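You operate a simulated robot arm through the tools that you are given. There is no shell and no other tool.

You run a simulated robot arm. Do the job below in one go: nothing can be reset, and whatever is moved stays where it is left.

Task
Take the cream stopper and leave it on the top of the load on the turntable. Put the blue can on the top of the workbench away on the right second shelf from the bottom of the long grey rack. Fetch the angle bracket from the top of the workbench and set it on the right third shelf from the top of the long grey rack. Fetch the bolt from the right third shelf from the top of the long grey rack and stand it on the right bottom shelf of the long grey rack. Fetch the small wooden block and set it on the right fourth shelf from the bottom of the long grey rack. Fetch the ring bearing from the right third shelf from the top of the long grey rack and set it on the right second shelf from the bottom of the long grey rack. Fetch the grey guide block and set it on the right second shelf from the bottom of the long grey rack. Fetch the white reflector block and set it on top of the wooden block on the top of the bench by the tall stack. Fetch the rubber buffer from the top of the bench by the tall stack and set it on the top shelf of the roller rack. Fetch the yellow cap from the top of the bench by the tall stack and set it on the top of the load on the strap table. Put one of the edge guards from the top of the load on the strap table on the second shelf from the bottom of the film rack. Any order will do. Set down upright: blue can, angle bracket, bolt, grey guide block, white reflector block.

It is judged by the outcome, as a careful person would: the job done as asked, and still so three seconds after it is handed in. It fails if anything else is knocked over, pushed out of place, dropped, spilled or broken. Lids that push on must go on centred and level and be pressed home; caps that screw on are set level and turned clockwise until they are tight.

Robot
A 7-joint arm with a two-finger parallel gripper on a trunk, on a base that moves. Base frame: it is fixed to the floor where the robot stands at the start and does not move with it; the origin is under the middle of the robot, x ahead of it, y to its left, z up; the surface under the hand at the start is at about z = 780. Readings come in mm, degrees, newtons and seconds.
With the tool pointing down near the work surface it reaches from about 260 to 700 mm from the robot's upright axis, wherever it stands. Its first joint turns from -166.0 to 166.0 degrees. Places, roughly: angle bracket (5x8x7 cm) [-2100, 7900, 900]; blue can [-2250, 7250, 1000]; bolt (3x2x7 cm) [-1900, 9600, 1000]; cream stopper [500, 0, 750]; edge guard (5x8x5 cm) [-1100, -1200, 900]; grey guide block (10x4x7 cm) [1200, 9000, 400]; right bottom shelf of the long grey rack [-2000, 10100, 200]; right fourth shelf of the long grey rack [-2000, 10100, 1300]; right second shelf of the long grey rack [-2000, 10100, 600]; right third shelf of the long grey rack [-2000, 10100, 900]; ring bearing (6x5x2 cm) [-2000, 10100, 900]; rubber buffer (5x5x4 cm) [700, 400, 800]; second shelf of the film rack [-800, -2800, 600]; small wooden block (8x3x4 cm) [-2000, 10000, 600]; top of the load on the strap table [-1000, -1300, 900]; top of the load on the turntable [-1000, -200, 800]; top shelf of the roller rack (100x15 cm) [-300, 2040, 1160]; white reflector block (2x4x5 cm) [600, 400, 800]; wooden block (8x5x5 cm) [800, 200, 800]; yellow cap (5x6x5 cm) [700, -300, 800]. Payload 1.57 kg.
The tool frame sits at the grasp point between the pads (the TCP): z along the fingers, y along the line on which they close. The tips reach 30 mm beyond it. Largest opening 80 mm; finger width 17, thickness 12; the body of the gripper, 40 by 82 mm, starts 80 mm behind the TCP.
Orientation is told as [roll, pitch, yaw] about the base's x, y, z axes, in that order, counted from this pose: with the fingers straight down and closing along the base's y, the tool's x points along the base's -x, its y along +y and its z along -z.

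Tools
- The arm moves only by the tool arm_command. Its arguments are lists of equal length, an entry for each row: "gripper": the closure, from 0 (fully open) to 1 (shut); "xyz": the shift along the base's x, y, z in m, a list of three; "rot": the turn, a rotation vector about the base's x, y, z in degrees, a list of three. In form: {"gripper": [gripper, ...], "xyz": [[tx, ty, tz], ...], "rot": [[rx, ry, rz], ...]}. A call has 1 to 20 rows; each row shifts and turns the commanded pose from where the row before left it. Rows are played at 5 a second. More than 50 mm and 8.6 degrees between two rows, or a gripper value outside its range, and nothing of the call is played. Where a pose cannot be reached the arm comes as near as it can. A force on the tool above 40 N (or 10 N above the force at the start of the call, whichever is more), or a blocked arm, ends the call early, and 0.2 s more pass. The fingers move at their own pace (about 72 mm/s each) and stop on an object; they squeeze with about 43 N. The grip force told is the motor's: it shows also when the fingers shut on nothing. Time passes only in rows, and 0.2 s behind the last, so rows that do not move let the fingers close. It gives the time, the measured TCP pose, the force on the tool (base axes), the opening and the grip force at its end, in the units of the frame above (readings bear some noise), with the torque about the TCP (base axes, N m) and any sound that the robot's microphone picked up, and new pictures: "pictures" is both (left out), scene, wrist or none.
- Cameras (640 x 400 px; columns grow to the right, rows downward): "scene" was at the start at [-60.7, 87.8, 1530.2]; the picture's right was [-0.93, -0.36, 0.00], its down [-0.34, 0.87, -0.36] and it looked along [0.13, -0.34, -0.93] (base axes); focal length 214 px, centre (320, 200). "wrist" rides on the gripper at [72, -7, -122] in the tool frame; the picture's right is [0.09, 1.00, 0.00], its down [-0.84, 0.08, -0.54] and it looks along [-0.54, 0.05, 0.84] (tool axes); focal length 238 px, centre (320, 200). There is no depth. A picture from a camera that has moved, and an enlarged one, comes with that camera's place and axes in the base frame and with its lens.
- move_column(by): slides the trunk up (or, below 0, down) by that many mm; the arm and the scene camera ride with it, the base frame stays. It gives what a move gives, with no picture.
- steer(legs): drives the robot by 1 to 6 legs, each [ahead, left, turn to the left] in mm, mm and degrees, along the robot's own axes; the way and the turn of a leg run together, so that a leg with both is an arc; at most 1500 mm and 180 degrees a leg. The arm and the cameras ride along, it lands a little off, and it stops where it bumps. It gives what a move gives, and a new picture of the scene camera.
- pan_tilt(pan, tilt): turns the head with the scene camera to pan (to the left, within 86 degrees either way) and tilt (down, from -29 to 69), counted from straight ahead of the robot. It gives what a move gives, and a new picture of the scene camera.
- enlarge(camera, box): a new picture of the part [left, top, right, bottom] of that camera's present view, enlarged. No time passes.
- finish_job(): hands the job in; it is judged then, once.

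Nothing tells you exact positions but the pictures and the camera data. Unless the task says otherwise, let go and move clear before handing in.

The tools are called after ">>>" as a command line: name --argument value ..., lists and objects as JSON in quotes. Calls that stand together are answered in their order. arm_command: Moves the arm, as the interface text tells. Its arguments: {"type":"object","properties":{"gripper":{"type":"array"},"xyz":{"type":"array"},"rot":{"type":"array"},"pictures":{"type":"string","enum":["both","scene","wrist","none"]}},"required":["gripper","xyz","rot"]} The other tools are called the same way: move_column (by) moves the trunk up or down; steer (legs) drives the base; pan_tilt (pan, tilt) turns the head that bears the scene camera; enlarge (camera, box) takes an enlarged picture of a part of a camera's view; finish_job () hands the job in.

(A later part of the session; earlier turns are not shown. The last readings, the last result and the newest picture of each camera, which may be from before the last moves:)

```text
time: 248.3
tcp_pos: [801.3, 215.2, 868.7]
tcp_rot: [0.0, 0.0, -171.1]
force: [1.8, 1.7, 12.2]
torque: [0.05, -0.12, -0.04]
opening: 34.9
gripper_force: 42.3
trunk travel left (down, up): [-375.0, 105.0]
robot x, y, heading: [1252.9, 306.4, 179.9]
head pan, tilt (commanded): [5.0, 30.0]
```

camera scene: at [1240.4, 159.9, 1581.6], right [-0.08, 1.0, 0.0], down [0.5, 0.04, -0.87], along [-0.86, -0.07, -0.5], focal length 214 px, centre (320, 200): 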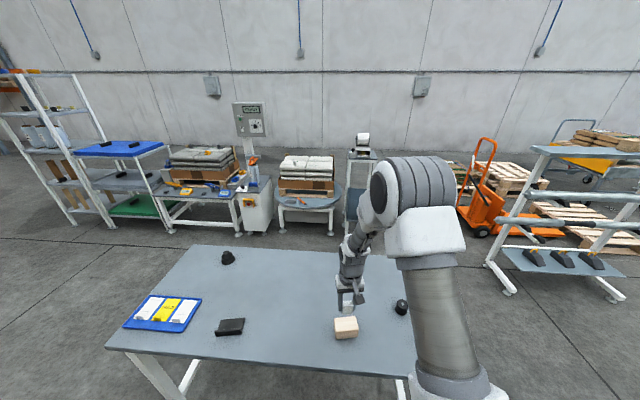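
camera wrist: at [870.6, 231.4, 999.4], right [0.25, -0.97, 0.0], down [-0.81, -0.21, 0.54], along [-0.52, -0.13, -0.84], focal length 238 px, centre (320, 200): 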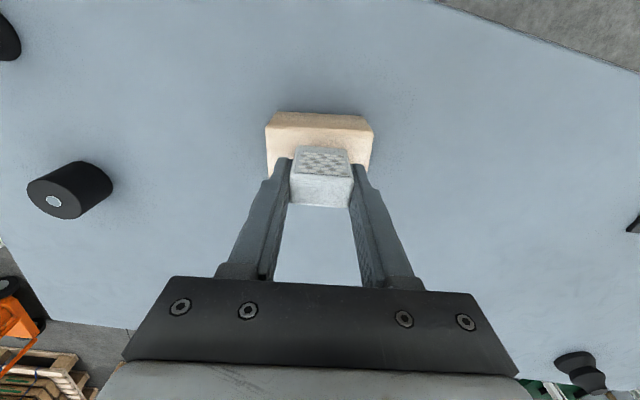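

Contact. Releasing gently and lifting straight up.

>>> arm_command --gripper '[1, 0.8, 0.55, 0.4, 0.4, 0.4, 0.4, 0.4, 0.4]' --xyz '[[0, 0, 0.001], [0, 0, 0], [0, 0, 0], [0, 0, 0], [0, 0, 0], [0, 0, 0.02], [0, 0, 0.03], [0, 0, 0.04], [0, 0, 0.04]]' --rot '[[0, 0, 0], [0, 0, 0], [0, 0, 0], [0, 0, 0], [0, 0, 0], [0, 0, 0], [0, 0, 0], [0, 0, 0], [0, 0, 0]]' --pictures "wrist"

>>> enlarge --camera "scene" --box '[320, 270, 420, 360]'

```text
time: 250.3
tcp_pos: [801.7, 216.3, 999.4]
tcp_rot: [0.0, 0.2, -170.9]
force: [-1.3, -0.5, 0.6]
torque: [-0.02, 0.01, -0.01]
opening: 47.9
gripper_force: 0.1
trunk travel left (down, up): [-375.0, 105.0]
robot x, y, heading: [1251.0, 309.3, 179.8]
head pan, tilt (commanded): [5.0, 30.0]
camera wrist: at [869.8, 232.9, 1120.6], right [0.25, -0.97, 0.0], down [-0.82, -0.21, 0.54], along [-0.52, -0.13, -0.84], focal length 238 px, centre (320, 200)
```

wrist: 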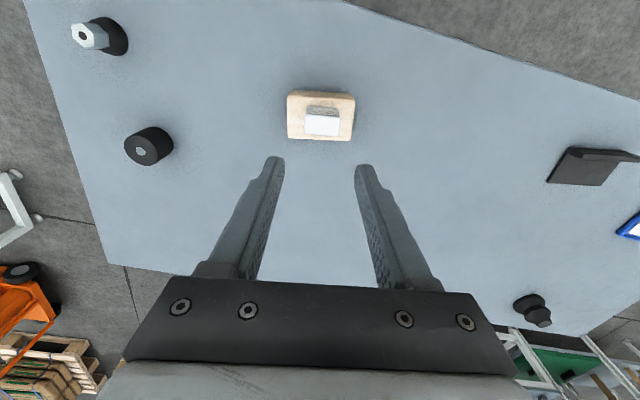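

```text
4.44 times, centred on (370, 315) of scene
camera zoom: at [1240.4, 160.1, 1581.6], right [-0.08, 1.0, 0.0], down [0.5, 0.04, -0.87], along [-0.86, -0.07, -0.5], focal length 953 px, centre (98, -311)
```

zoom: 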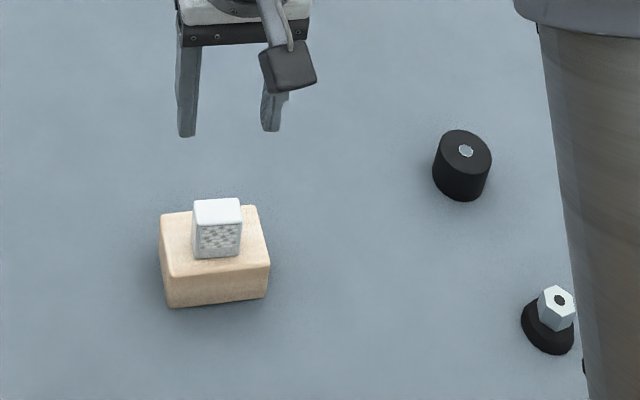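

The reflector stands centred on the wooden block. Next the rubber buffer at about (701, 435), 50 mm in diameter.

>>> arm_command --gripper '[0, 0, 0, 0, 0, 0, 0, 0, 0]' --xyz '[[0, 0, 0.02], [-0.018, 0.04, 0], [-0.018, 0.04, 0], [-0.018, 0.04, 0], [-0.018, 0.04, 0], [-0.018, 0.04, 0], [-0.011, 0.019, -0.03], [0, 0, -0.045], [0, 0, -0.03]]' --rot '[[0, 0, 0], [0, 0, -3], [0, 0, -3], [0, 0, -3], [0, 0, 0], [0, 0, 0], [0, 0, 0], [0, 0, 0], [0, 0, 0]]' --pictures "wrist"

```text
time: 252.3
tcp_pos: [701.8, 432.9, 912.2]
tcp_rot: [0.0, 0.0, -180.0]
force: [0.1, -0.3, -0.4]
torque: [-0.02, 0.01, 0.01]
opening: 80.0
gripper_force: 0.1
trunk travel left (down, up): [-375.0, 105.0]
robot x, y, heading: [1252.3, 308.1, 179.9]
head pan, tilt (commanded): [5.0, 30.0]
camera wrist: at [772.2, 438.6, 1033.2], right [0.09, -1.0, 0.0], down [-0.84, -0.08, 0.54], along [-0.54, -0.05, -0.84], focal length 238 px, centre (320, 200)
```

wrist: 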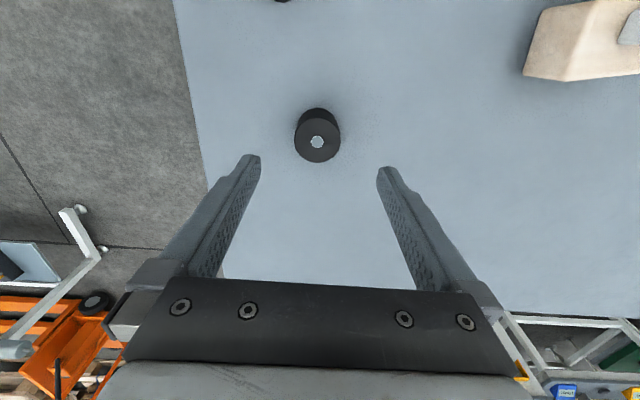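

Centred to within a few mm. Descending and gripping the buffer.

>>> arm_command --gripper '[0, 0, 0, 0, 1, 1, 1, 1]' --xyz '[[-0.003, 0.002, -0.035], [0, 0, -0.035], [0, 0, -0.025], [0, 0, 0], [0, 0, 0], [0, 0, 0], [0, 0, 0], [0, 0, 0]]' --rot '[[0, 0, 0], [0, 0, 0], [0, 0, 0], [0, 0, 0], [0, 0, 0], [0, 0, 0], [0, 0, 0], [0, 0, 0]]' --pictures "wrist"

```text
time: 254.1
tcp_pos: [698.7, 435.6, 819.3]
tcp_rot: [0.0, 0.2, 180.0]
force: [0.2, -0.8, -0.3]
torque: [0.03, -0.05, 0.07]
opening: 42.0
gripper_force: 43.1
trunk travel left (down, up): [-375.0, 105.0]
robot x, y, heading: [1250.1, 310.4, 179.6]
head pan, tilt (commanded): [5.0, 30.0]
camera wrist: at [768.6, 441.5, 940.7], right [0.09, -1.0, 0.0], down [-0.84, -0.08, 0.54], along [-0.54, -0.05, -0.84], focal length 238 px, centre (320, 200)
```

wrist: 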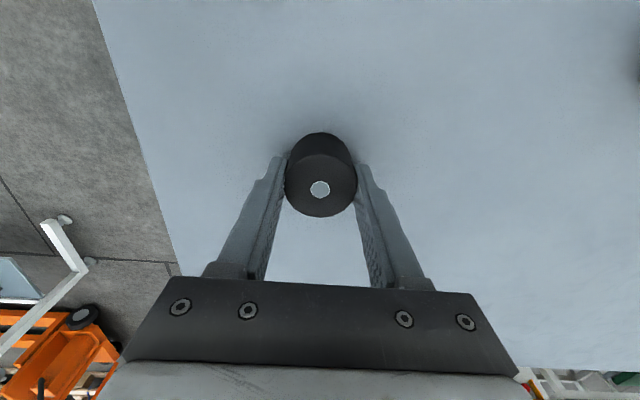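

The buffer is gripped. I'll lift, retract and drive around to the near end of the roller rack.

>>> arm_command --gripper '[1, 1, 1, 1, 1, 1, 1, 1, 1, 1]' --xyz '[[0, 0, 0.02], [0, 0, 0.045], [0, 0, 0.045], [0, 0, 0.045], [0, 0, 0.045], [0, 0, 0.045], [0.03, -0.03, 0], [0.035, -0.03, 0], [0.035, -0.03, 0], [0.03, -0.02, 0]]' --rot '[[0, 0, 0], [0, 0, 0], [0, 0, 0], [0, 0, 0], [0, 0, 0], [0, 0, 0], [0, 0, 0], [0, 0, 0], [0, 0, 0], [0, 0, 0]]' --pictures "none"

>>> steer --legs '[[0, -650, 0], [1350, 0, 0], [0, 0, -90]]'

```text
time: 256.3
tcp_pos: [829.0, 323.6, 1064.1]
tcp_rot: [0.0, 0.0, 180.1]
force: [1.0, 0.0, -0.3]
torque: [0.03, 0.02, 0.01]
opening: 41.9
gripper_force: 43.1
trunk travel left (down, up): [-375.0, 105.0]
robot x, y, heading: [1253.4, 306.9, 179.8]
head pan, tilt (commanded): [5.0, 30.0]
```

```text
time: 275.4
tcp_pos: [-86.5, 1382.4, 1064.5]
tcp_rot: [-0.1, 0.1, 89.1]
force: [-0.1, -0.4, -0.4]
torque: [-0.01, 0.0, -0.01]
opening: 41.5
gripper_force: 42.4
trunk travel left (down, up): [-375.0, 105.0]
robot x, y, heading: [-105.8, 961.4, 88.8]
head pan, tilt (commanded): [5.0, 30.0]
camera scene: at [-256.3, 972.4, 1581.6], right [1.0, 0.07, 0.0], down [0.03, -0.5, -0.87], along [-0.06, 0.86, -0.5], focal length 214 px, centre (320, 200)
```

scene: 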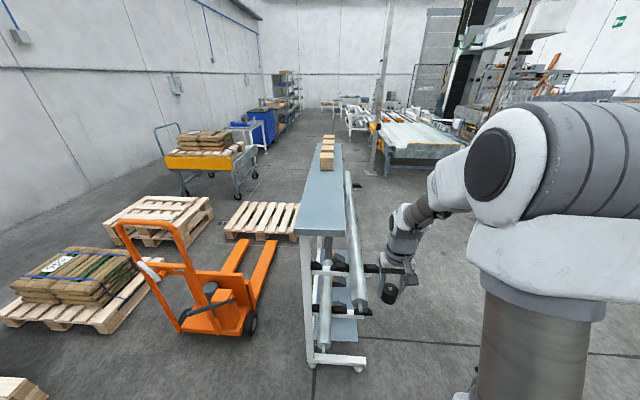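

The rack's top shelf is ahead, free at its near end. Before approaching I raise the trunk and hand so the buffer clears the 1160 mm shelf.

>>> move_column --by 105

>>> arm_command --gripper '[1, 1, 1, 1]' --xyz '[[0, 0, 0.04], [0, 0, 0.04], [0, 0, 0.04], [0, 0, 0]]' --rot '[[0, 0, 0], [0, 0, 0], [0, 0, 0], [0, 0, 0]]' --pictures "none"

>>> steer --legs '[[0, 193, 1.2], [180, 0, 0]]'

>>> arm_command --gripper '[1]' --xyz '[[0, 0, 0]]' --rot '[[0, 0, 0]]' --pictures "wrist"

```text
time: 276.8
tcp_pos: [-85.8, 1381.6, 1169.3]
tcp_rot: [0.0, 0.2, 89.0]
force: [-0.2, -0.8, -0.3]
torque: [0.03, -0.02, -0.01]
opening: 41.8
gripper_force: 43.3
trunk travel left (down, up): [-480.0, 0.0]
robot x, y, heading: [-110.5, 961.5, 88.7]
head pan, tilt (commanded): [5.0, 30.0]
```

```text
time: 277.8
tcp_pos: [-86.1, 1382.1, 1290.7]
tcp_rot: [0.1, 0.0, 89.1]
force: [0.3, 0.2, -1.3]
torque: [-0.03, 0.01, -0.04]
opening: 41.8
gripper_force: 43.5
trunk travel left (down, up): [-480.0, 0.0]
robot x, y, heading: [-109.6, 961.0, 88.8]
head pan, tilt (commanded): [5.0, 30.0]
```

```text
time: 281.2
tcp_pos: [-283.0, 1561.7, 1291.2]
tcp_rot: [0.0, 0.1, 90.2]
force: [-0.3, 0.4, -1.8]
torque: [0.02, 0.03, 0.03]
opening: 42.0
gripper_force: 43.2
trunk travel left (down, up): [-480.0, 0.0]
robot x, y, heading: [-296.5, 1141.4, 90.1]
head pan, tilt (commanded): [5.0, 30.0]
camera scene: at [-445.7, 1150.4, 1686.6], right [1.0, 0.09, 0.0], down [0.04, -0.5, -0.87], along [-0.08, 0.86, -0.5], focal length 214 px, centre (320, 200)
```

scene: 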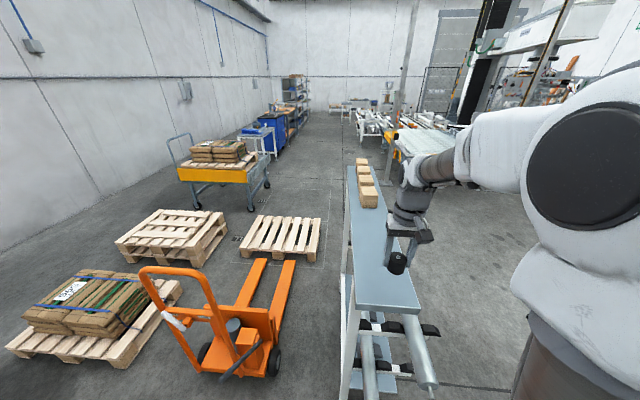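

```text
time: 281.6
tcp_pos: [-282.6, 1563.6, 1291.2]
tcp_rot: [0.1, 0.0, 90.3]
force: [0.1, 0.3, -1.0]
torque: [0.0, -0.01, -0.02]
opening: 41.6
gripper_force: 43.5
trunk travel left (down, up): [-480.0, 0.0]
robot x, y, heading: [-297.5, 1139.6, 89.8]
head pan, tilt (commanded): [5.0, 30.0]
camera wrist: at [-278.1, 1489.6, 1411.6], right [-1.0, -0.09, 0.0], down [-0.08, 0.84, 0.54], along [-0.05, 0.54, -0.84], focal length 238 px, centre (320, 200)
```

wrist: 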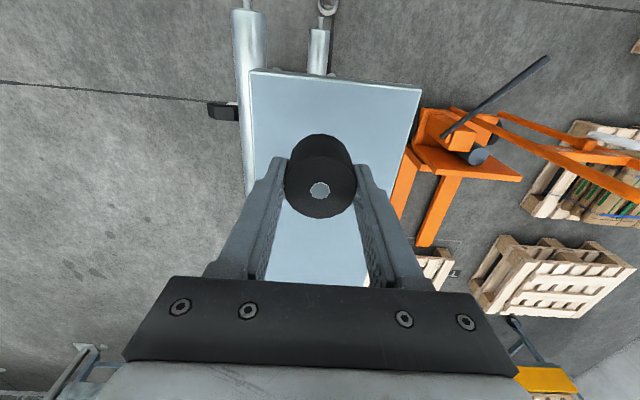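

The shelf spans x −378…−214 starting at y≈1514. I'll move to its centreline at y≈1650 and lower.

>>> arm_command --gripper '[1, 1, 1, 1, 1]' --xyz '[[-0.007, 0.044, 0], [-0.006, 0.044, 0], [0, 0, -0.035], [0, 0, -0.03], [0, 0, 0]]' --rot '[[0, 0, 0], [0, 0, 0], [0, 0, 0], [0, 0, 0], [0, 0, 0]]' --pictures "both"

>>> enlarge --camera "scene" --box '[340, 200, 460, 320]'

```text
time: 282.8
tcp_pos: [-295.1, 1650.8, 1225.5]
tcp_rot: [0.0, 0.1, 90.3]
force: [0.0, -0.3, -0.4]
torque: [0.01, 0.03, 0.02]
opening: 41.4
gripper_force: 43.5
trunk travel left (down, up): [-480.0, 0.0]
robot x, y, heading: [-297.8, 1142.4, 89.8]
head pan, tilt (commanded): [5.0, 30.0]
camera scene: at [-445.7, 1149.9, 1686.7], right [1.0, 0.09, 0.0], down [0.04, -0.5, -0.87], along [-0.08, 0.86, -0.5], focal length 214 px, centre (320, 200)
camera wrist: at [-290.7, 1578.1, 1347.4], right [-1.0, -0.09, 0.0], down [-0.08, 0.84, 0.54], along [-0.05, 0.54, -0.84], focal length 238 px, centre (320, 200)
```

scene: 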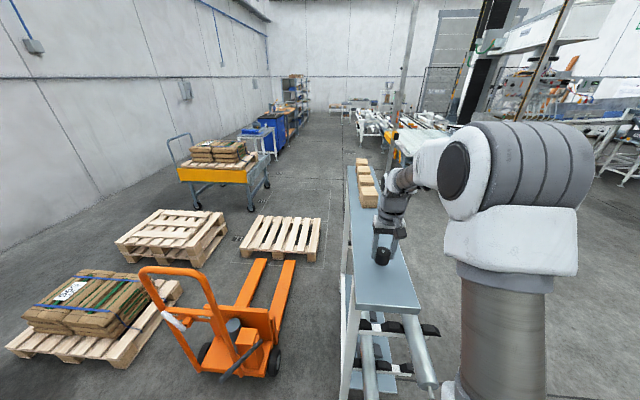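
wrist: 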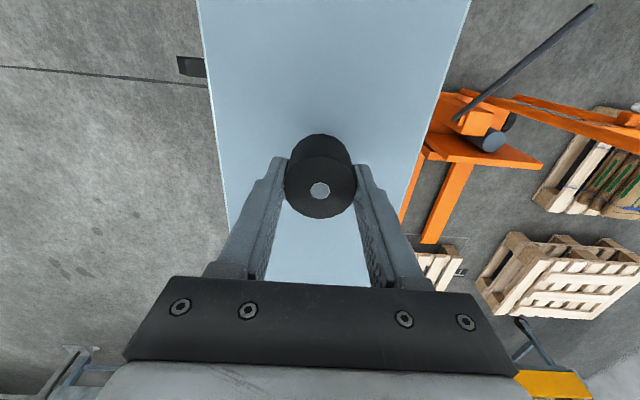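

```text
3.33 times, centred on (400, 260) of scene
camera zoom: at [-445.7, 1149.9, 1686.7], right [1.0, 0.09, 0.0], down [0.04, -0.5, -0.87], along [-0.08, 0.86, -0.5], focal length 715 px, centre (53, 0)
```

zoom: 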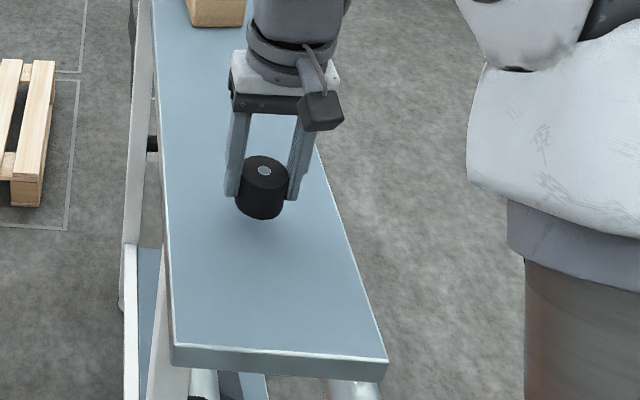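

Centred over the shelf. Lowering in small steps.

>>> arm_command --gripper '[1, 1, 1]' --xyz '[[0, 0, -0.008], [0, 0, -0.006], [0, 0, 0]]' --rot '[[0, 0, 0], [0, 0, 0], [0, 0, 0]]' --pictures "none"

>>> arm_command --gripper '[1, 1, 1]' --xyz '[[0, 0, -0.004], [0, 0, -0.003], [0, 0, 0]]' --rot '[[0, 0, 0], [0, 0, 0], [0, 0, 0]]' --pictures "none"

>>> arm_command --gripper '[1, 1, 1]' --xyz '[[0, 0, -0.002], [0, 0, -0.002], [0, 0, 0]]' --rot '[[0, 0, 0], [0, 0, 0], [0, 0, 0]]' --pictures "none"

```text
time: 283.6
tcp_pos: [-294.8, 1651.3, 1211.9]
tcp_rot: [0.0, 0.1, 90.1]
force: [-0.3, 0.3, -0.6]
torque: [0.01, 0.02, 0.01]
opening: 41.9
gripper_force: 43.1
trunk travel left (down, up): [-480.0, 0.0]
robot x, y, heading: [-297.4, 1140.1, 90.2]
head pan, tilt (commanded): [5.0, 30.0]
```

```text
time: 284.4
tcp_pos: [-295.7, 1649.7, 1204.1]
tcp_rot: [0.0, 0.1, 90.3]
force: [-0.1, 0.2, -0.7]
torque: [0.01, 0.0, -0.03]
opening: 41.7
gripper_force: 43.8
trunk travel left (down, up): [-480.0, 0.0]
robot x, y, heading: [-297.1, 1140.7, 89.8]
head pan, tilt (commanded): [5.0, 30.0]
```

```text
time: 285.2
tcp_pos: [-295.1, 1650.7, 1199.2]
tcp_rot: [0.0, 0.0, 90.2]
force: [0.2, -0.4, -0.8]
torque: [-0.02, 0.0, 0.01]
opening: 41.6
gripper_force: 42.3
trunk travel left (down, up): [-480.0, 0.0]
robot x, y, heading: [-299.5, 1139.3, 90.1]
head pan, tilt (commanded): [5.0, 30.0]
```

>>> arm_command --gripper '[1, 1, 1]' --xyz '[[0, 0, -0.002], [0, 0, -0.001], [0, 0, 0]]' --rot '[[0, 0, 0], [0, 0, 0], [0, 0, 0]]' --pictures "none"

>>> arm_command --gripper '[1, 1, 1]' --xyz '[[0, 0, -0.001], [0, 0, -0.001], [0, 0, 0]]' --rot '[[0, 0, 0], [0, 0, 0], [0, 0, 0]]' --pictures "none"

>>> enlarge --camera "scene" --box '[340, 200, 460, 320]'

```text
time: 286.0
tcp_pos: [-294.6, 1650.6, 1199.2]
tcp_rot: [-0.1, -0.1, 90.0]
force: [1.7, -0.4, 15.6]
torque: [-0.12, -0.04, 0.03]
opening: 42.3
gripper_force: 43.3
trunk travel left (down, up): [-480.0, 0.0]
robot x, y, heading: [-296.5, 1137.9, 89.8]
head pan, tilt (commanded): [5.0, 30.0]
```

```text
time: 286.8
tcp_pos: [-296.6, 1650.7, 1199.5]
tcp_rot: [0.0, -0.4, 90.1]
force: [1.7, 2.4, 37.1]
torque: [-0.25, -0.15, 0.0]
opening: 41.5
gripper_force: 43.1
trunk travel left (down, up): [-480.0, 0.0]
robot x, y, heading: [-297.0, 1140.1, 90.1]
head pan, tilt (commanded): [5.0, 30.0]
```

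```text
3.33 times, centred on (400, 260) of scene
camera zoom: at [-445.4, 1147.3, 1687.0], right [1.0, 0.09, 0.0], down [0.04, -0.5, -0.87], along [-0.08, 0.86, -0.5], focal length 715 px, centre (53, 0)
```

zoom: 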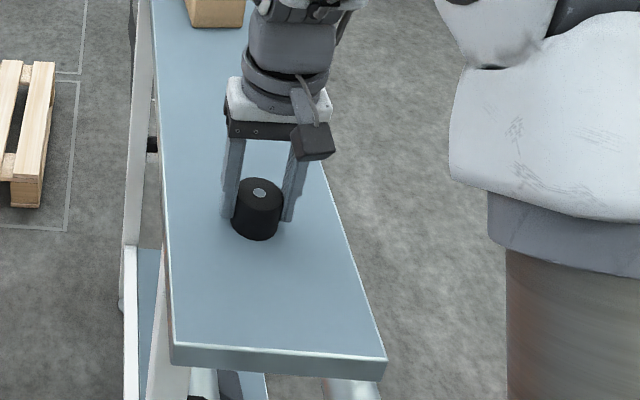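

Firm contact. Relieving, releasing, and lifting clear.

>>> arm_command --gripper '[1, 1, 0.7, 0.3, 0.2, 0.2, 0.2, 0.2, 0.2]' --xyz '[[0, 0, 0.003], [0, 0, 0], [0, 0, 0], [0, 0, 0], [0, 0, 0], [0, 0, 0.03], [0, 0, 0.04], [0, 0, 0.04], [0, 0, 0]]' --rot '[[0, 0, 0], [0, 0, 0], [0, 0, 0], [0, 0, 0], [0, 0, 0], [0, 0, 0], [0, 0, 0], [0, 0, 0], [0, 0, 0]]' --pictures "both"

```text
time: 288.8
tcp_pos: [-297.3, 1651.1, 1309.6]
tcp_rot: [0.0, 0.1, 90.1]
force: [-0.8, 0.5, -0.8]
torque: [0.01, -0.02, 0.04]
opening: 64.0
gripper_force: 0.1
trunk travel left (down, up): [-480.0, 0.0]
robot x, y, heading: [-300.9, 1139.1, 89.8]
head pan, tilt (commanded): [5.0, 30.0]
camera scene: at [-445.7, 1149.8, 1686.6], right [1.0, 0.09, 0.0], down [0.04, -0.5, -0.87], along [-0.08, 0.86, -0.5], focal length 214 px, centre (320, 200)
camera wrist: at [-291.5, 1579.5, 1431.0], right [-1.0, -0.09, 0.0], down [-0.08, 0.84, 0.54], along [-0.05, 0.54, -0.84], focal length 238 px, centre (320, 200)
```

scene: 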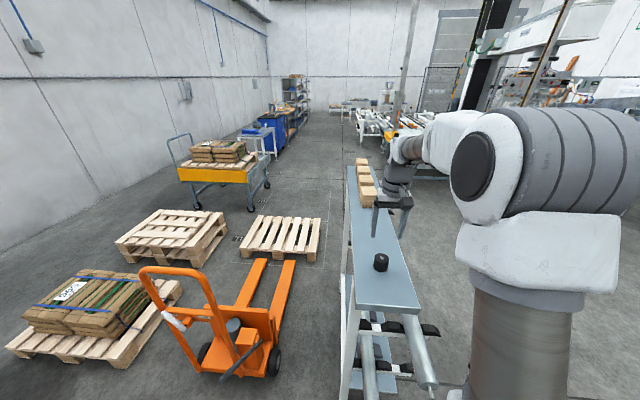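
wrist: 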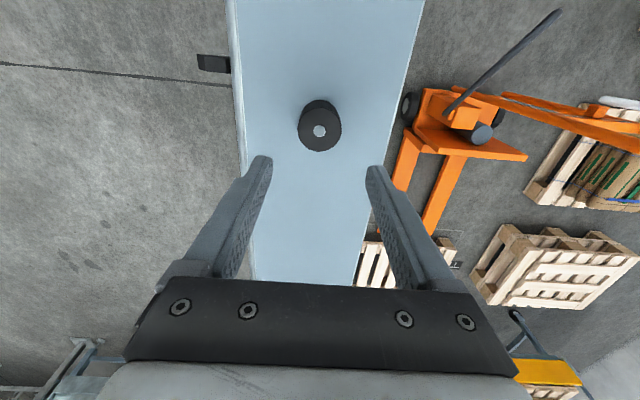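

The buffer rests on the top shelf. All the near tasks are done; now I'll back out and drive to the far area, passing right of the roller rack.

>>> steer --legs '[[-220, 0, 0], [0, -760, 0], [1250, 0, 0], [1250, 0, 0]]'

```text
time: 312.7
tcp_pos: [325.4, 3954.7, 1309.4]
tcp_rot: [0.0, 0.2, 93.6]
force: [1.1, 0.2, 0.9]
torque: [-0.02, 0.0, 0.0]
opening: 64.1
gripper_force: 0.2
trunk travel left (down, up): [-480.0, 0.0]
robot x, y, heading: [356.1, 3443.9, 93.5]
head pan, tilt (commanded): [5.0, 30.0]
camera scene: at [206.4, 3445.1, 1686.6], right [0.99, 0.15, 0.0], down [0.07, -0.49, -0.87], along [-0.13, 0.86, -0.5], focal length 214 px, centre (320, 200)
```

scene: 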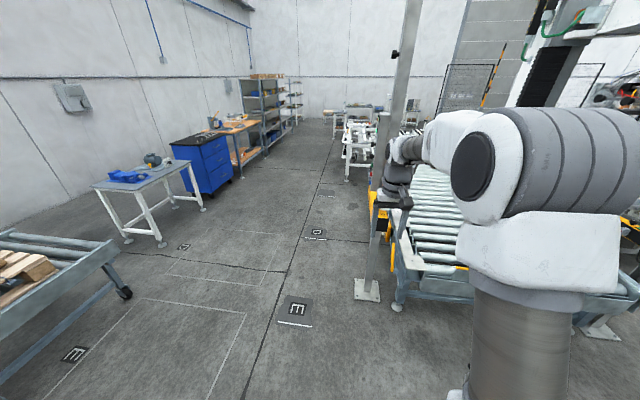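

The corridor on the left is clear toward the blue cabinet, workbench and grey rack. Driving there.

>>> steer --legs '[[0, 1100, -3.5], [1500, 0, 0], [1500, 0, 0]]'

>>> pan_tilt --pan 35 --tilt 25

```text
time: 317.8
tcp_pos: [-316.9, 3926.7, 1308.3]
tcp_rot: [0.0, 0.2, 91.7]
force: [0.8, 0.6, -0.3]
torque: [-0.01, 0.07, 0.02]
opening: 64.0
gripper_force: 0.0
trunk travel left (down, up): [-480.0, 0.0]
robot x, y, heading: [-306.6, 3415.5, 91.6]
head pan, tilt (commanded): [5.0, 30.0]
stopped in leg 1: the robot was blocked; the commanded pose is now the measured one
camera scene: at [-452.4, 3420.6, 1686.8], right [0.99, 0.11, 0.0], down [0.06, -0.5, -0.87], along [-0.1, 0.86, -0.5], focal length 214 px, centre (320, 200)
```

scene: 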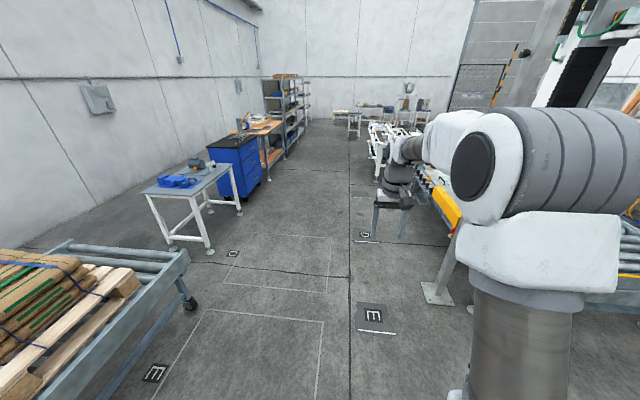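

```text
time: 318.8
tcp_pos: [-318.2, 3927.1, 1308.7]
tcp_rot: [0.1, 0.1, 91.7]
force: [-0.2, 0.3, -0.5]
torque: [0.01, -0.03, -0.01]
opening: 64.1
gripper_force: 0.1
trunk travel left (down, up): [-480.0, 0.0]
robot x, y, heading: [-301.6, 3417.4, 91.5]
head pan, tilt (commanded): [35.0, 25.0]
camera scene: at [-498.1, 3404.8, 1694.6], right [0.8, 0.6, 0.0], down [0.25, -0.34, -0.91], along [-0.54, 0.73, -0.42], focal length 214 px, centre (320, 200)
```

scene: 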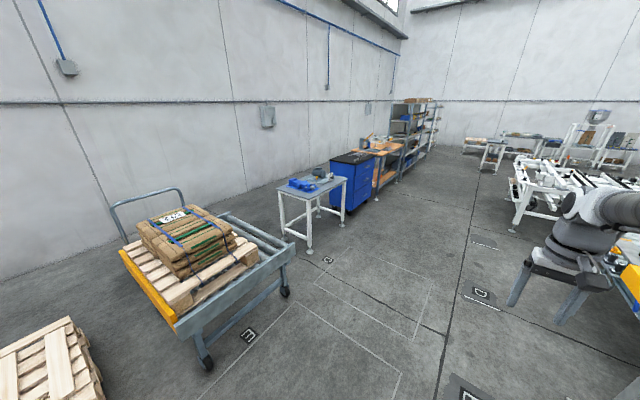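

I nudged against the floor pallet at left and stopped. I'll step right, go ahead past it, then left into the corridor and on.

>>> steer --legs '[[0, -50, -1.6], [650, 0, 0], [0, 450, 0], [1400, 0, 0], [1400, 0, 0]]'

>>> pan_tilt --pan 50 --tilt 25

```text
time: 345.5
tcp_pos: [-672.2, 7376.6, 1309.0]
tcp_rot: [0.0, 0.1, 89.5]
force: [-0.1, 0.9, 0.2]
torque: [0.01, 0.0, -0.01]
opening: 63.8
gripper_force: 0.1
trunk travel left (down, up): [-480.0, 0.0]
robot x, y, heading: [-680.6, 6865.2, 89.2]
head pan, tilt (commanded): [35.0, 25.0]
camera scene: at [-873.1, 6862.7, 1694.6], right [0.83, 0.56, 0.0], down [0.24, -0.35, -0.91], along [-0.51, 0.75, -0.42], focal length 214 px, centre (320, 200)
```

scene: 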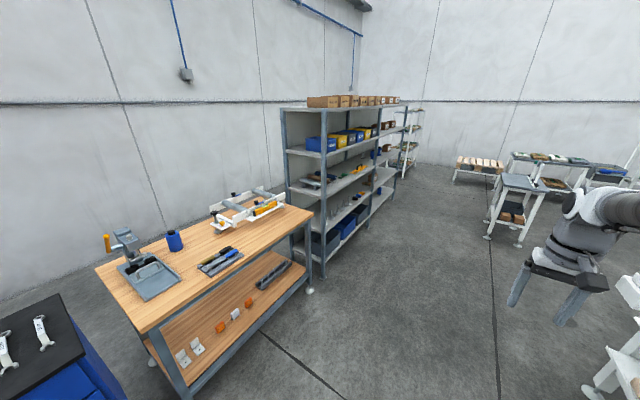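

```text
time: 346.2
tcp_pos: [-672.0, 7375.6, 1309.2]
tcp_rot: [0.0, 0.1, 89.3]
force: [0.4, 0.4, 0.1]
torque: [-0.04, -0.02, -0.02]
opening: 64.0
gripper_force: 0.1
trunk travel left (down, up): [-480.0, 0.0]
robot x, y, heading: [-682.5, 6868.1, 89.1]
head pan, tilt (commanded): [50.0, 25.0]
camera scene: at [-891.1, 6846.6, 1694.6], right [0.65, 0.76, 0.0], down [0.32, -0.28, -0.91], along [-0.69, 0.59, -0.42], focal length 214 px, centre (320, 200)
```

scene: 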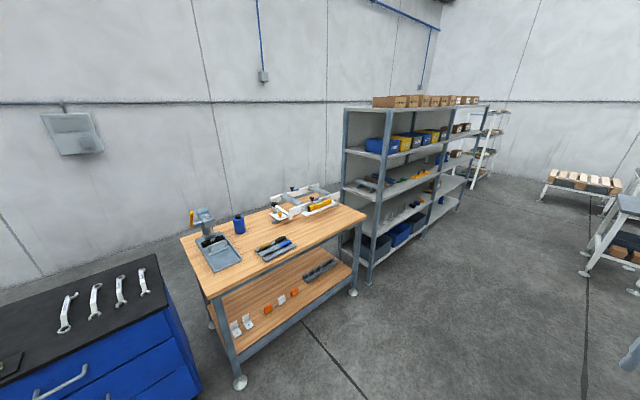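

>>> enlarge --camera "scene" --box '[170, 160, 380, 340]'

>>> enlarge --camera "scene" --box '[330, 80, 510, 280]'

>>> pan_tilt --pan -30 --tilt 20

```text
2.22 times, centred on (275, 250) of scene
camera zoom: at [-891.1, 6846.6, 1694.6], right [0.65, 0.76, 0.0], down [0.32, -0.28, -0.91], along [-0.69, 0.59, -0.42], focal length 477 px, centre (420, 89)
```

zoom: 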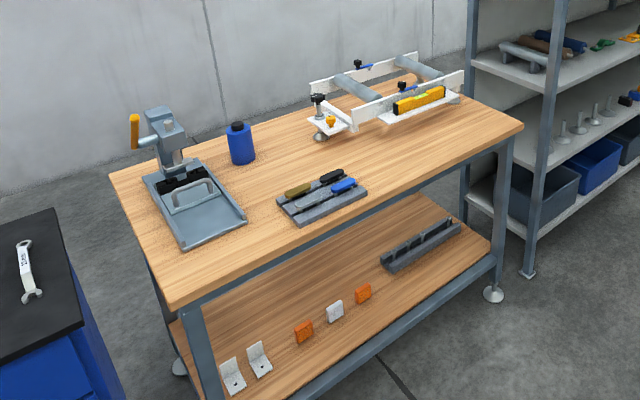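

```text
2.00 times, centred on (420, 180) of scene
camera zoom: at [-891.1, 6846.6, 1694.6], right [0.65, 0.76, 0.0], down [0.32, -0.28, -0.91], along [-0.69, 0.59, -0.42], focal length 429 px, centre (120, 240)
```

zoom: 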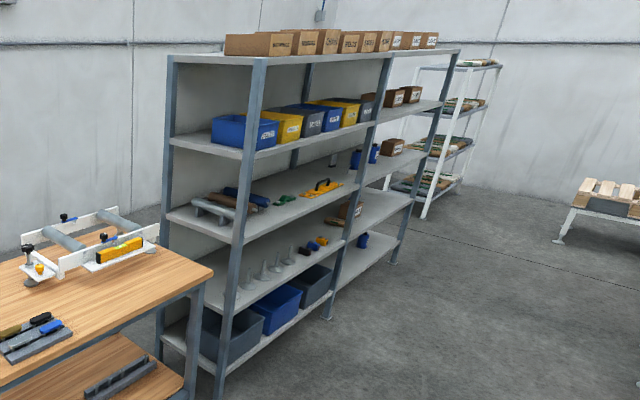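

```text
time: 347.8
tcp_pos: [-672.3, 7375.6, 1309.4]
tcp_rot: [0.0, 0.1, 89.5]
force: [0.7, -0.4, 0.3]
torque: [-0.03, -0.02, 0.0]
opening: 63.8
gripper_force: 0.1
trunk travel left (down, up): [-480.0, 0.0]
robot x, y, heading: [-679.7, 6863.8, 89.3]
head pan, tilt (commanded): [-30.0, 20.0]
camera scene: at [-773.7, 6866.4, 1702.7], right [0.86, -0.51, 0.0], down [-0.17, -0.29, -0.94], along [0.48, 0.81, -0.34], focal length 214 px, centre (320, 200)
```

scene: 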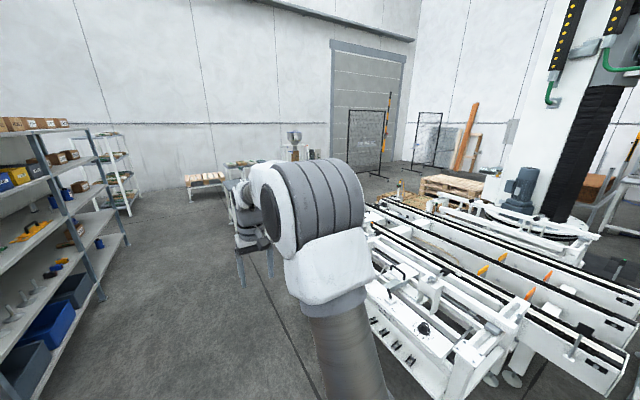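

The workbench (blue can, fixtures) and the two-bay grey rack are in view; the right bay spans y≈9480–10680 with its front at x≈−1830. I'll drive in front of the right bay and inspect its shelves.

>>> steer --legs '[[1500, 0, 0], [1500, 0, 0], [0, 0, 90.5]]'

>>> pan_tilt --pan 5 --tilt 25

```text
time: 372.1
tcp_pos: [-1177.4, 9838.3, 1308.9]
tcp_rot: [0.0, 0.0, 178.7]
force: [0.1, -0.5, -0.6]
torque: [0.04, 0.0, -0.03]
opening: 63.9
gripper_force: 0.1
trunk travel left (down, up): [-480.0, 0.0]
robot x, y, heading: [-661.6, 9823.2, 178.6]
head pan, tilt (commanded): [-30.0, 20.0]
camera scene: at [-668.9, 9731.7, 1702.7], right [0.52, 0.85, 0.0], down [0.29, -0.18, -0.94], along [-0.8, 0.49, -0.34], focal length 214 px, centre (320, 200)
```

scene: 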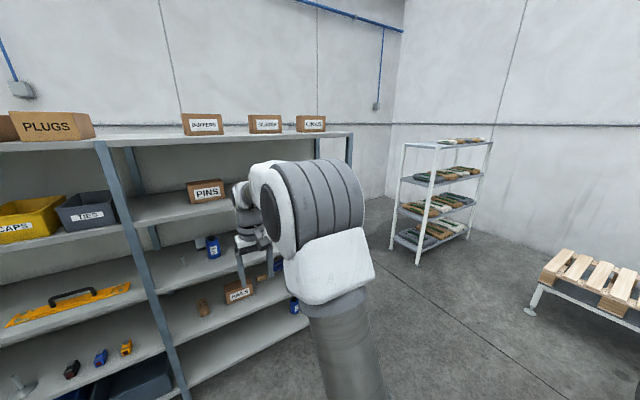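

```text
time: 373.1
tcp_pos: [-1175.6, 9838.1, 1309.6]
tcp_rot: [0.0, 0.1, 178.7]
force: [0.1, 1.1, 1.0]
torque: [0.02, 0.0, 0.01]
opening: 64.2
gripper_force: 0.1
trunk travel left (down, up): [-480.0, 0.0]
robot x, y, heading: [-666.1, 9825.4, 178.7]
head pan, tilt (commanded): [5.0, 25.0]
camera scene: at [-681.4, 9677.5, 1694.6], right [-0.06, 1.0, 0.0], down [0.42, 0.03, -0.91], along [-0.9, -0.06, -0.42], focal length 214 px, centre (320, 200)
```

scene: 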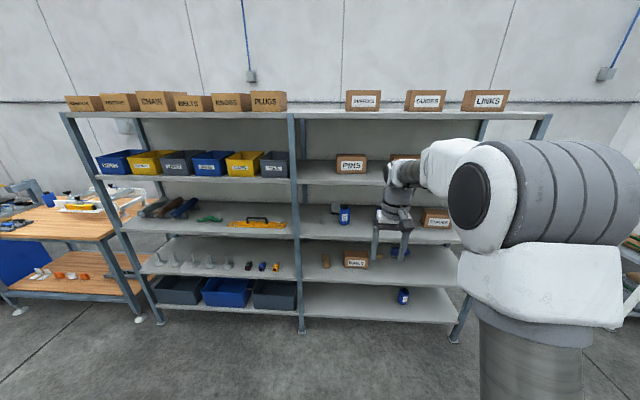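

>>> enlarge --camera "scene" --box '[290, 140, 470, 330]'

>>> arm_command --gripper '[0.2, 0.2]' --xyz '[[0, 0, 0.0], [0, 0, 0]]' --rot '[[0, 0, 0], [0, 0, 0]]' --pictures "wrist"

```text
2.11 times, centred on (380, 235) of scene
camera zoom: at [-681.4, 9677.5, 1694.6], right [-0.06, 1.0, 0.0], down [0.42, 0.03, -0.91], along [-0.9, -0.06, -0.42], focal length 452 px, centre (194, 126)
```

zoom: 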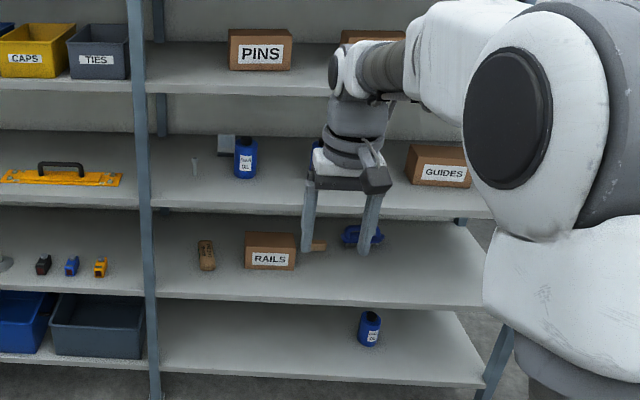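

```text
time: 373.7
tcp_pos: [-1177.4, 9838.6, 1308.3]
tcp_rot: [0.0, 0.1, 178.6]
force: [-0.4, 0.0, 0.4]
torque: [0.0, -0.01, 0.01]
opening: 63.7
gripper_force: 0.2
trunk travel left (down, up): [-480.0, 0.0]
robot x, y, heading: [-664.4, 9823.8, 178.5]
head pan, tilt (commanded): [5.0, 25.0]
camera wrist: at [-1107.0, 9842.3, 1430.6], right [0.07, -1.0, 0.0], down [-0.84, -0.06, 0.54], along [-0.54, -0.04, -0.84], focal length 238 px, centre (320, 200)
```

wrist: 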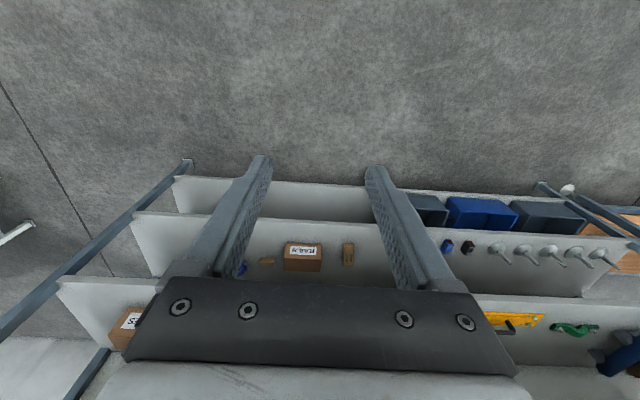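

The right bay's contents are partly hidden by the arm. I'll shift right (+y) and closer to get a clear view.

>>> steer --legs '[[250, -560, 1.4]]'

>>> enlarge --camera "scene" --box '[100, 100, 420, 300]'

>>> enlarge --camera "scene" --box '[100, 230, 420, 400]'

```text
time: 378.4
tcp_pos: [-1416.3, 10385.4, 1308.9]
tcp_rot: [0.0, 0.1, -179.6]
force: [0.1, -1.0, 0.8]
torque: [0.0, 0.03, -0.02]
opening: 63.9
gripper_force: 0.1
trunk travel left (down, up): [-480.0, 0.0]
robot x, y, heading: [-907.3, 10386.7, -179.7]
head pan, tilt (commanded): [5.0, 25.0]
camera scene: at [-917.5, 10239.6, 1694.6], right [-0.09, 1.0, 0.0], down [0.42, 0.04, -0.91], along [-0.9, -0.08, -0.42], focal length 214 px, centre (320, 200)
```

scene: 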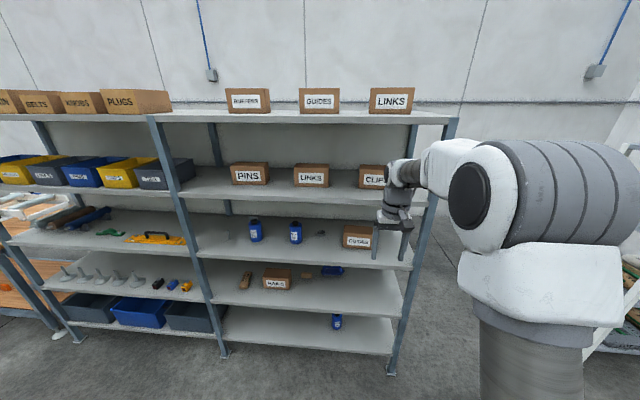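

```text
2.00 times, centred on (260, 200) of scene
camera zoom: at [-917.5, 10239.6, 1694.6], right [-0.09, 1.0, 0.0], down [0.42, 0.04, -0.91], along [-0.9, -0.08, -0.42], focal length 429 px, centre (440, 200)
```

zoom: 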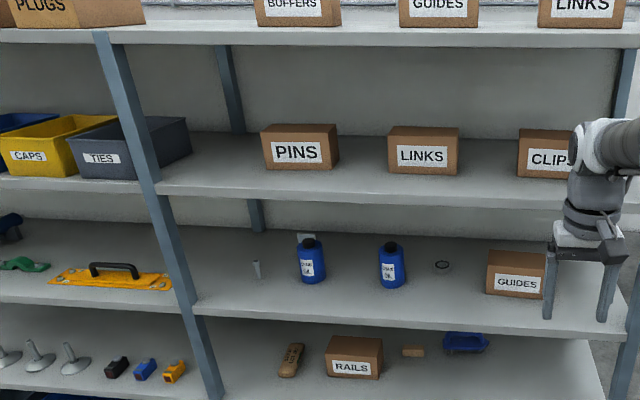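

```text
2.00 times, centred on (260, 315) of scene
camera zoom: at [-917.5, 10239.6, 1694.6], right [-0.09, 1.0, 0.0], down [0.42, 0.04, -0.91], along [-0.9, -0.08, -0.42], focal length 429 px, centre (440, -30)
```

zoom: 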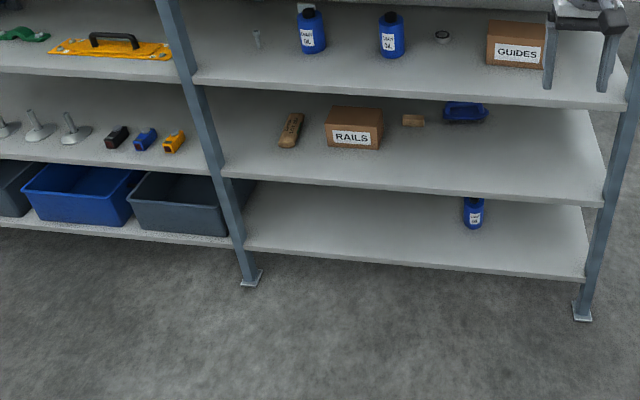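

The third shelf holds the bolt, bottles, ring and GUIDES box; the second holds the RAILS box, small wooden block and a blue tool. Zooming in on the small items.

>>> enlarge --camera "scene" --box '[280, 260, 360, 300]'

>>> enlarge --camera "scene" --box '[210, 210, 350, 260]'

>>> enlarge --camera "scene" --box '[230, 255, 310, 305]'

```text
8.00 times, centred on (320, 280) of scene
camera zoom: at [-917.5, 10239.6, 1694.6], right [-0.09, 1.0, 0.0], down [0.42, 0.04, -0.91], along [-0.9, -0.08, -0.42], focal length 1716 px, centre (320, -440)
```

zoom: 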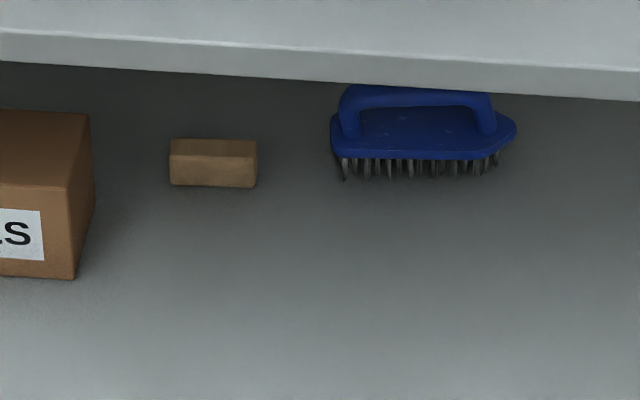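

```text
4.57 times, centred on (280, 235) of scene
camera zoom: at [-917.5, 10239.6, 1694.6], right [-0.09, 1.0, 0.0], down [0.42, 0.04, -0.91], along [-0.9, -0.08, -0.42], focal length 980 px, centre (503, 40)
```

zoom: 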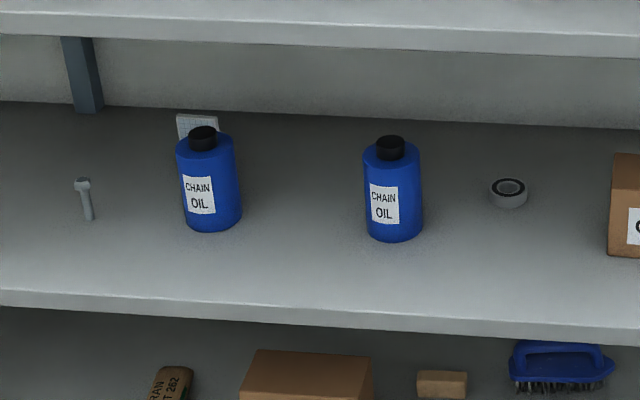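

```text
8.00 times, centred on (270, 280) of scene
camera zoom: at [-917.5, 10239.6, 1694.6], right [-0.09, 1.0, 0.0], down [0.42, 0.04, -0.91], along [-0.9, -0.08, -0.42], focal length 1716 px, centre (720, -440)
```

zoom: 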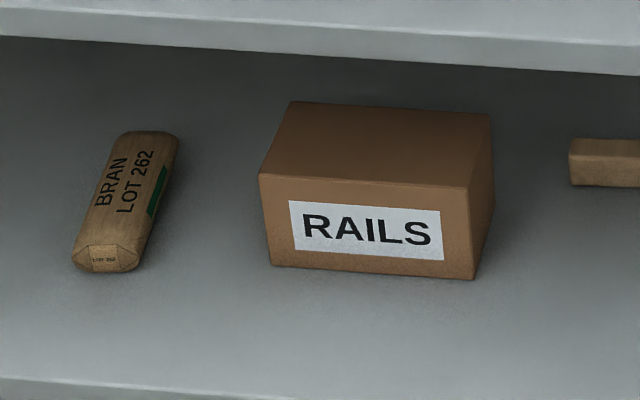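

The small block (~75 mm long) lies across the shelf; the ring lies flat near (−2044, 10146); the bolt stands head-up near (−1949, 9584). I'll start with the ring: lower the trunk, tilt the tool 45° forward and approach.

>>> move_column --by -300

>>> arm_command --gripper '[0, 0, 0, 0, 0, 0, 0]' --xyz '[[0, 0, 0], [0, 0, 0], [0, 0, 0], [0, 0, 0], [0, 0, 0], [0, 0, 0], [0, 0, 0]]' --rot '[[0, 7.5, 0], [0, 7.5, 0], [0, 7.5, 0], [0, 7.5, 0], [0, 7.5, 0], [0, 7.5, 0], [0, 0, 0]]' --pictures "scene"

```text
time: 381.4
tcp_pos: [-1418.3, 10385.2, 1008.5]
tcp_rot: [0.0, 0.1, -179.6]
force: [-0.5, -0.3, 0.1]
torque: [0.01, -0.01, 0.02]
opening: 64.1
gripper_force: 0.1
trunk travel left (down, up): [-180.0, 300.0]
robot x, y, heading: [-905.6, 10386.7, -179.8]
head pan, tilt (commanded): [5.0, 25.0]
```

```text
time: 383.0
tcp_pos: [-1416.8, 10385.9, 1009.9]
tcp_rot: [-0.4, -45.0, -179.4]
force: [0.7, 0.3, -0.5]
torque: [0.0, -0.01, 0.0]
opening: 80.0
gripper_force: 0.2
trunk travel left (down, up): [-180.0, 300.0]
robot x, y, heading: [-906.1, 10388.5, -179.6]
head pan, tilt (commanded): [5.0, 25.0]
camera scene: at [-917.5, 10239.4, 1394.6], right [-0.09, 1.0, 0.0], down [0.42, 0.04, -0.91], along [-0.9, -0.08, -0.42], focal length 214 px, centre (320, 200)
```

scene: 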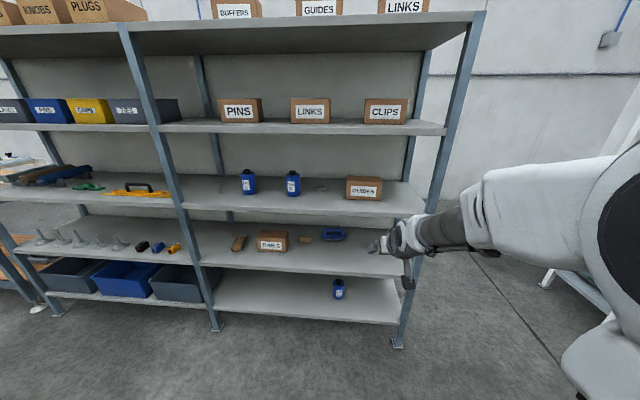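

>>> enlarge --camera "scene" --box '[170, 100, 440, 270]'

>>> enlarge --camera "scene" --box '[170, 220, 440, 360]'

```text
2.35 times, centred on (305, 185) of scene
camera zoom: at [-917.5, 10239.4, 1394.6], right [-0.09, 1.0, 0.0], down [0.42, 0.04, -0.91], along [-0.9, -0.08, -0.42], focal length 505 px, centre (355, 235)
```

zoom: 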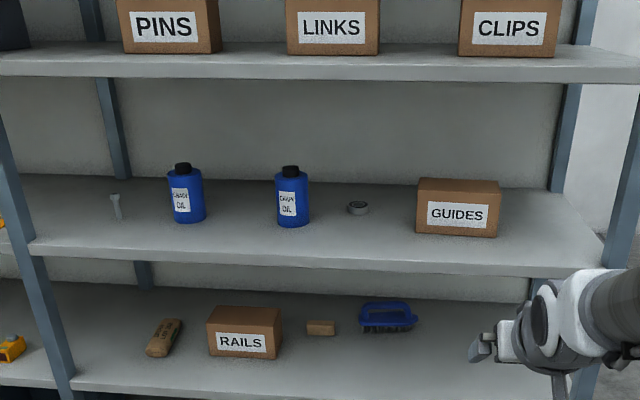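

```text
2.37 times, centred on (305, 290) of scene
camera zoom: at [-917.5, 10239.4, 1394.6], right [-0.09, 1.0, 0.0], down [0.42, 0.04, -0.91], along [-0.9, -0.08, -0.42], focal length 508 px, centre (356, -13)
```

zoom: 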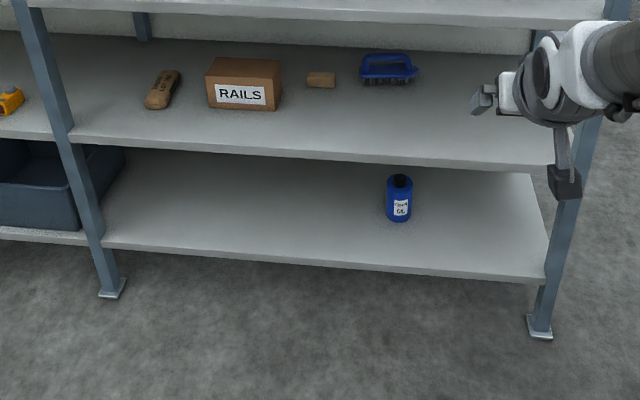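

Two views now put the shelf tops at about 213, 580, 940 and 1303 mm with the front at x≈−1788; the ring is near (−2019, 10148). Driving up to it.

>>> steer --legs '[[0, 239, -0.4], [380, 0, 0]]'

>>> arm_command --gripper '[0]' --xyz '[[0, 0, 0]]' --rot '[[0, 0, 0]]' --pictures "wrist"

```text
time: 387.9
tcp_pos: [-1789.2, 10165.5, 1010.1]
tcp_rot: [-0.4, -44.9, 179.7]
force: [-0.1, 0.1, 0.6]
torque: [-0.03, 0.0, -0.02]
opening: 79.7
gripper_force: 0.1
trunk travel left (down, up): [-180.0, 300.0]
robot x, y, heading: [-1278.2, 10155.4, 179.2]
head pan, tilt (commanded): [5.0, 25.0]
camera scene: at [-1291.8, 10010.7, 1394.6], right [-0.08, 1.0, 0.0], down [0.42, 0.03, -0.91], along [-0.9, -0.07, -0.42], focal length 214 px, centre (320, 200)
```

scene: 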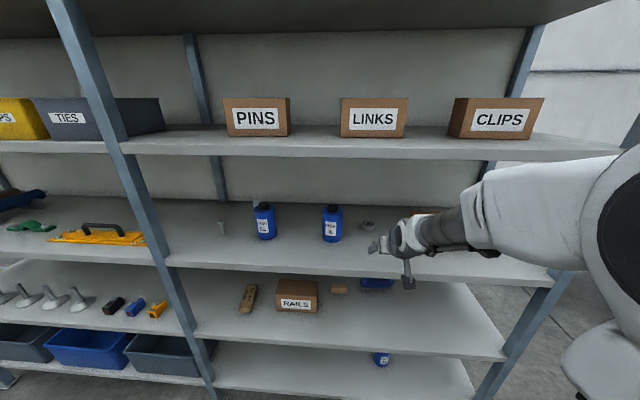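

```text
time: 388.3
tcp_pos: [-1789.8, 10163.3, 1009.7]
tcp_rot: [-0.4, -44.8, 179.7]
force: [0.4, -0.8, -0.3]
torque: [-0.02, -0.04, 0.02]
opening: 80.1
gripper_force: 0.2
trunk travel left (down, up): [-180.0, 300.0]
robot x, y, heading: [-1278.9, 10162.1, 179.3]
head pan, tilt (commanded): [5.0, 25.0]
camera wrist: at [-1654.1, 10168.8, 1044.7], right [0.05, -1.0, -0.07], down [-0.21, -0.08, 0.97], along [-0.98, -0.04, -0.21], focal length 238 px, centre (320, 200)
```

wrist: 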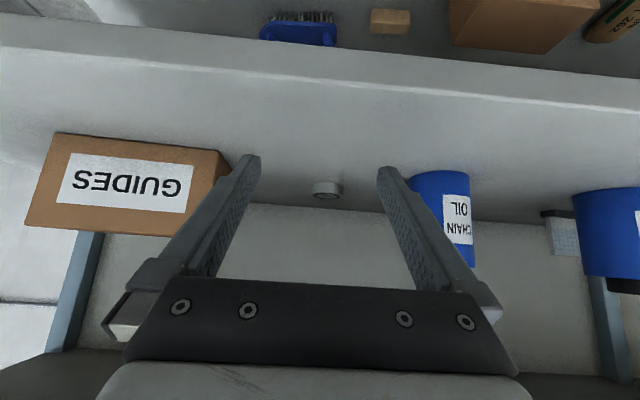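

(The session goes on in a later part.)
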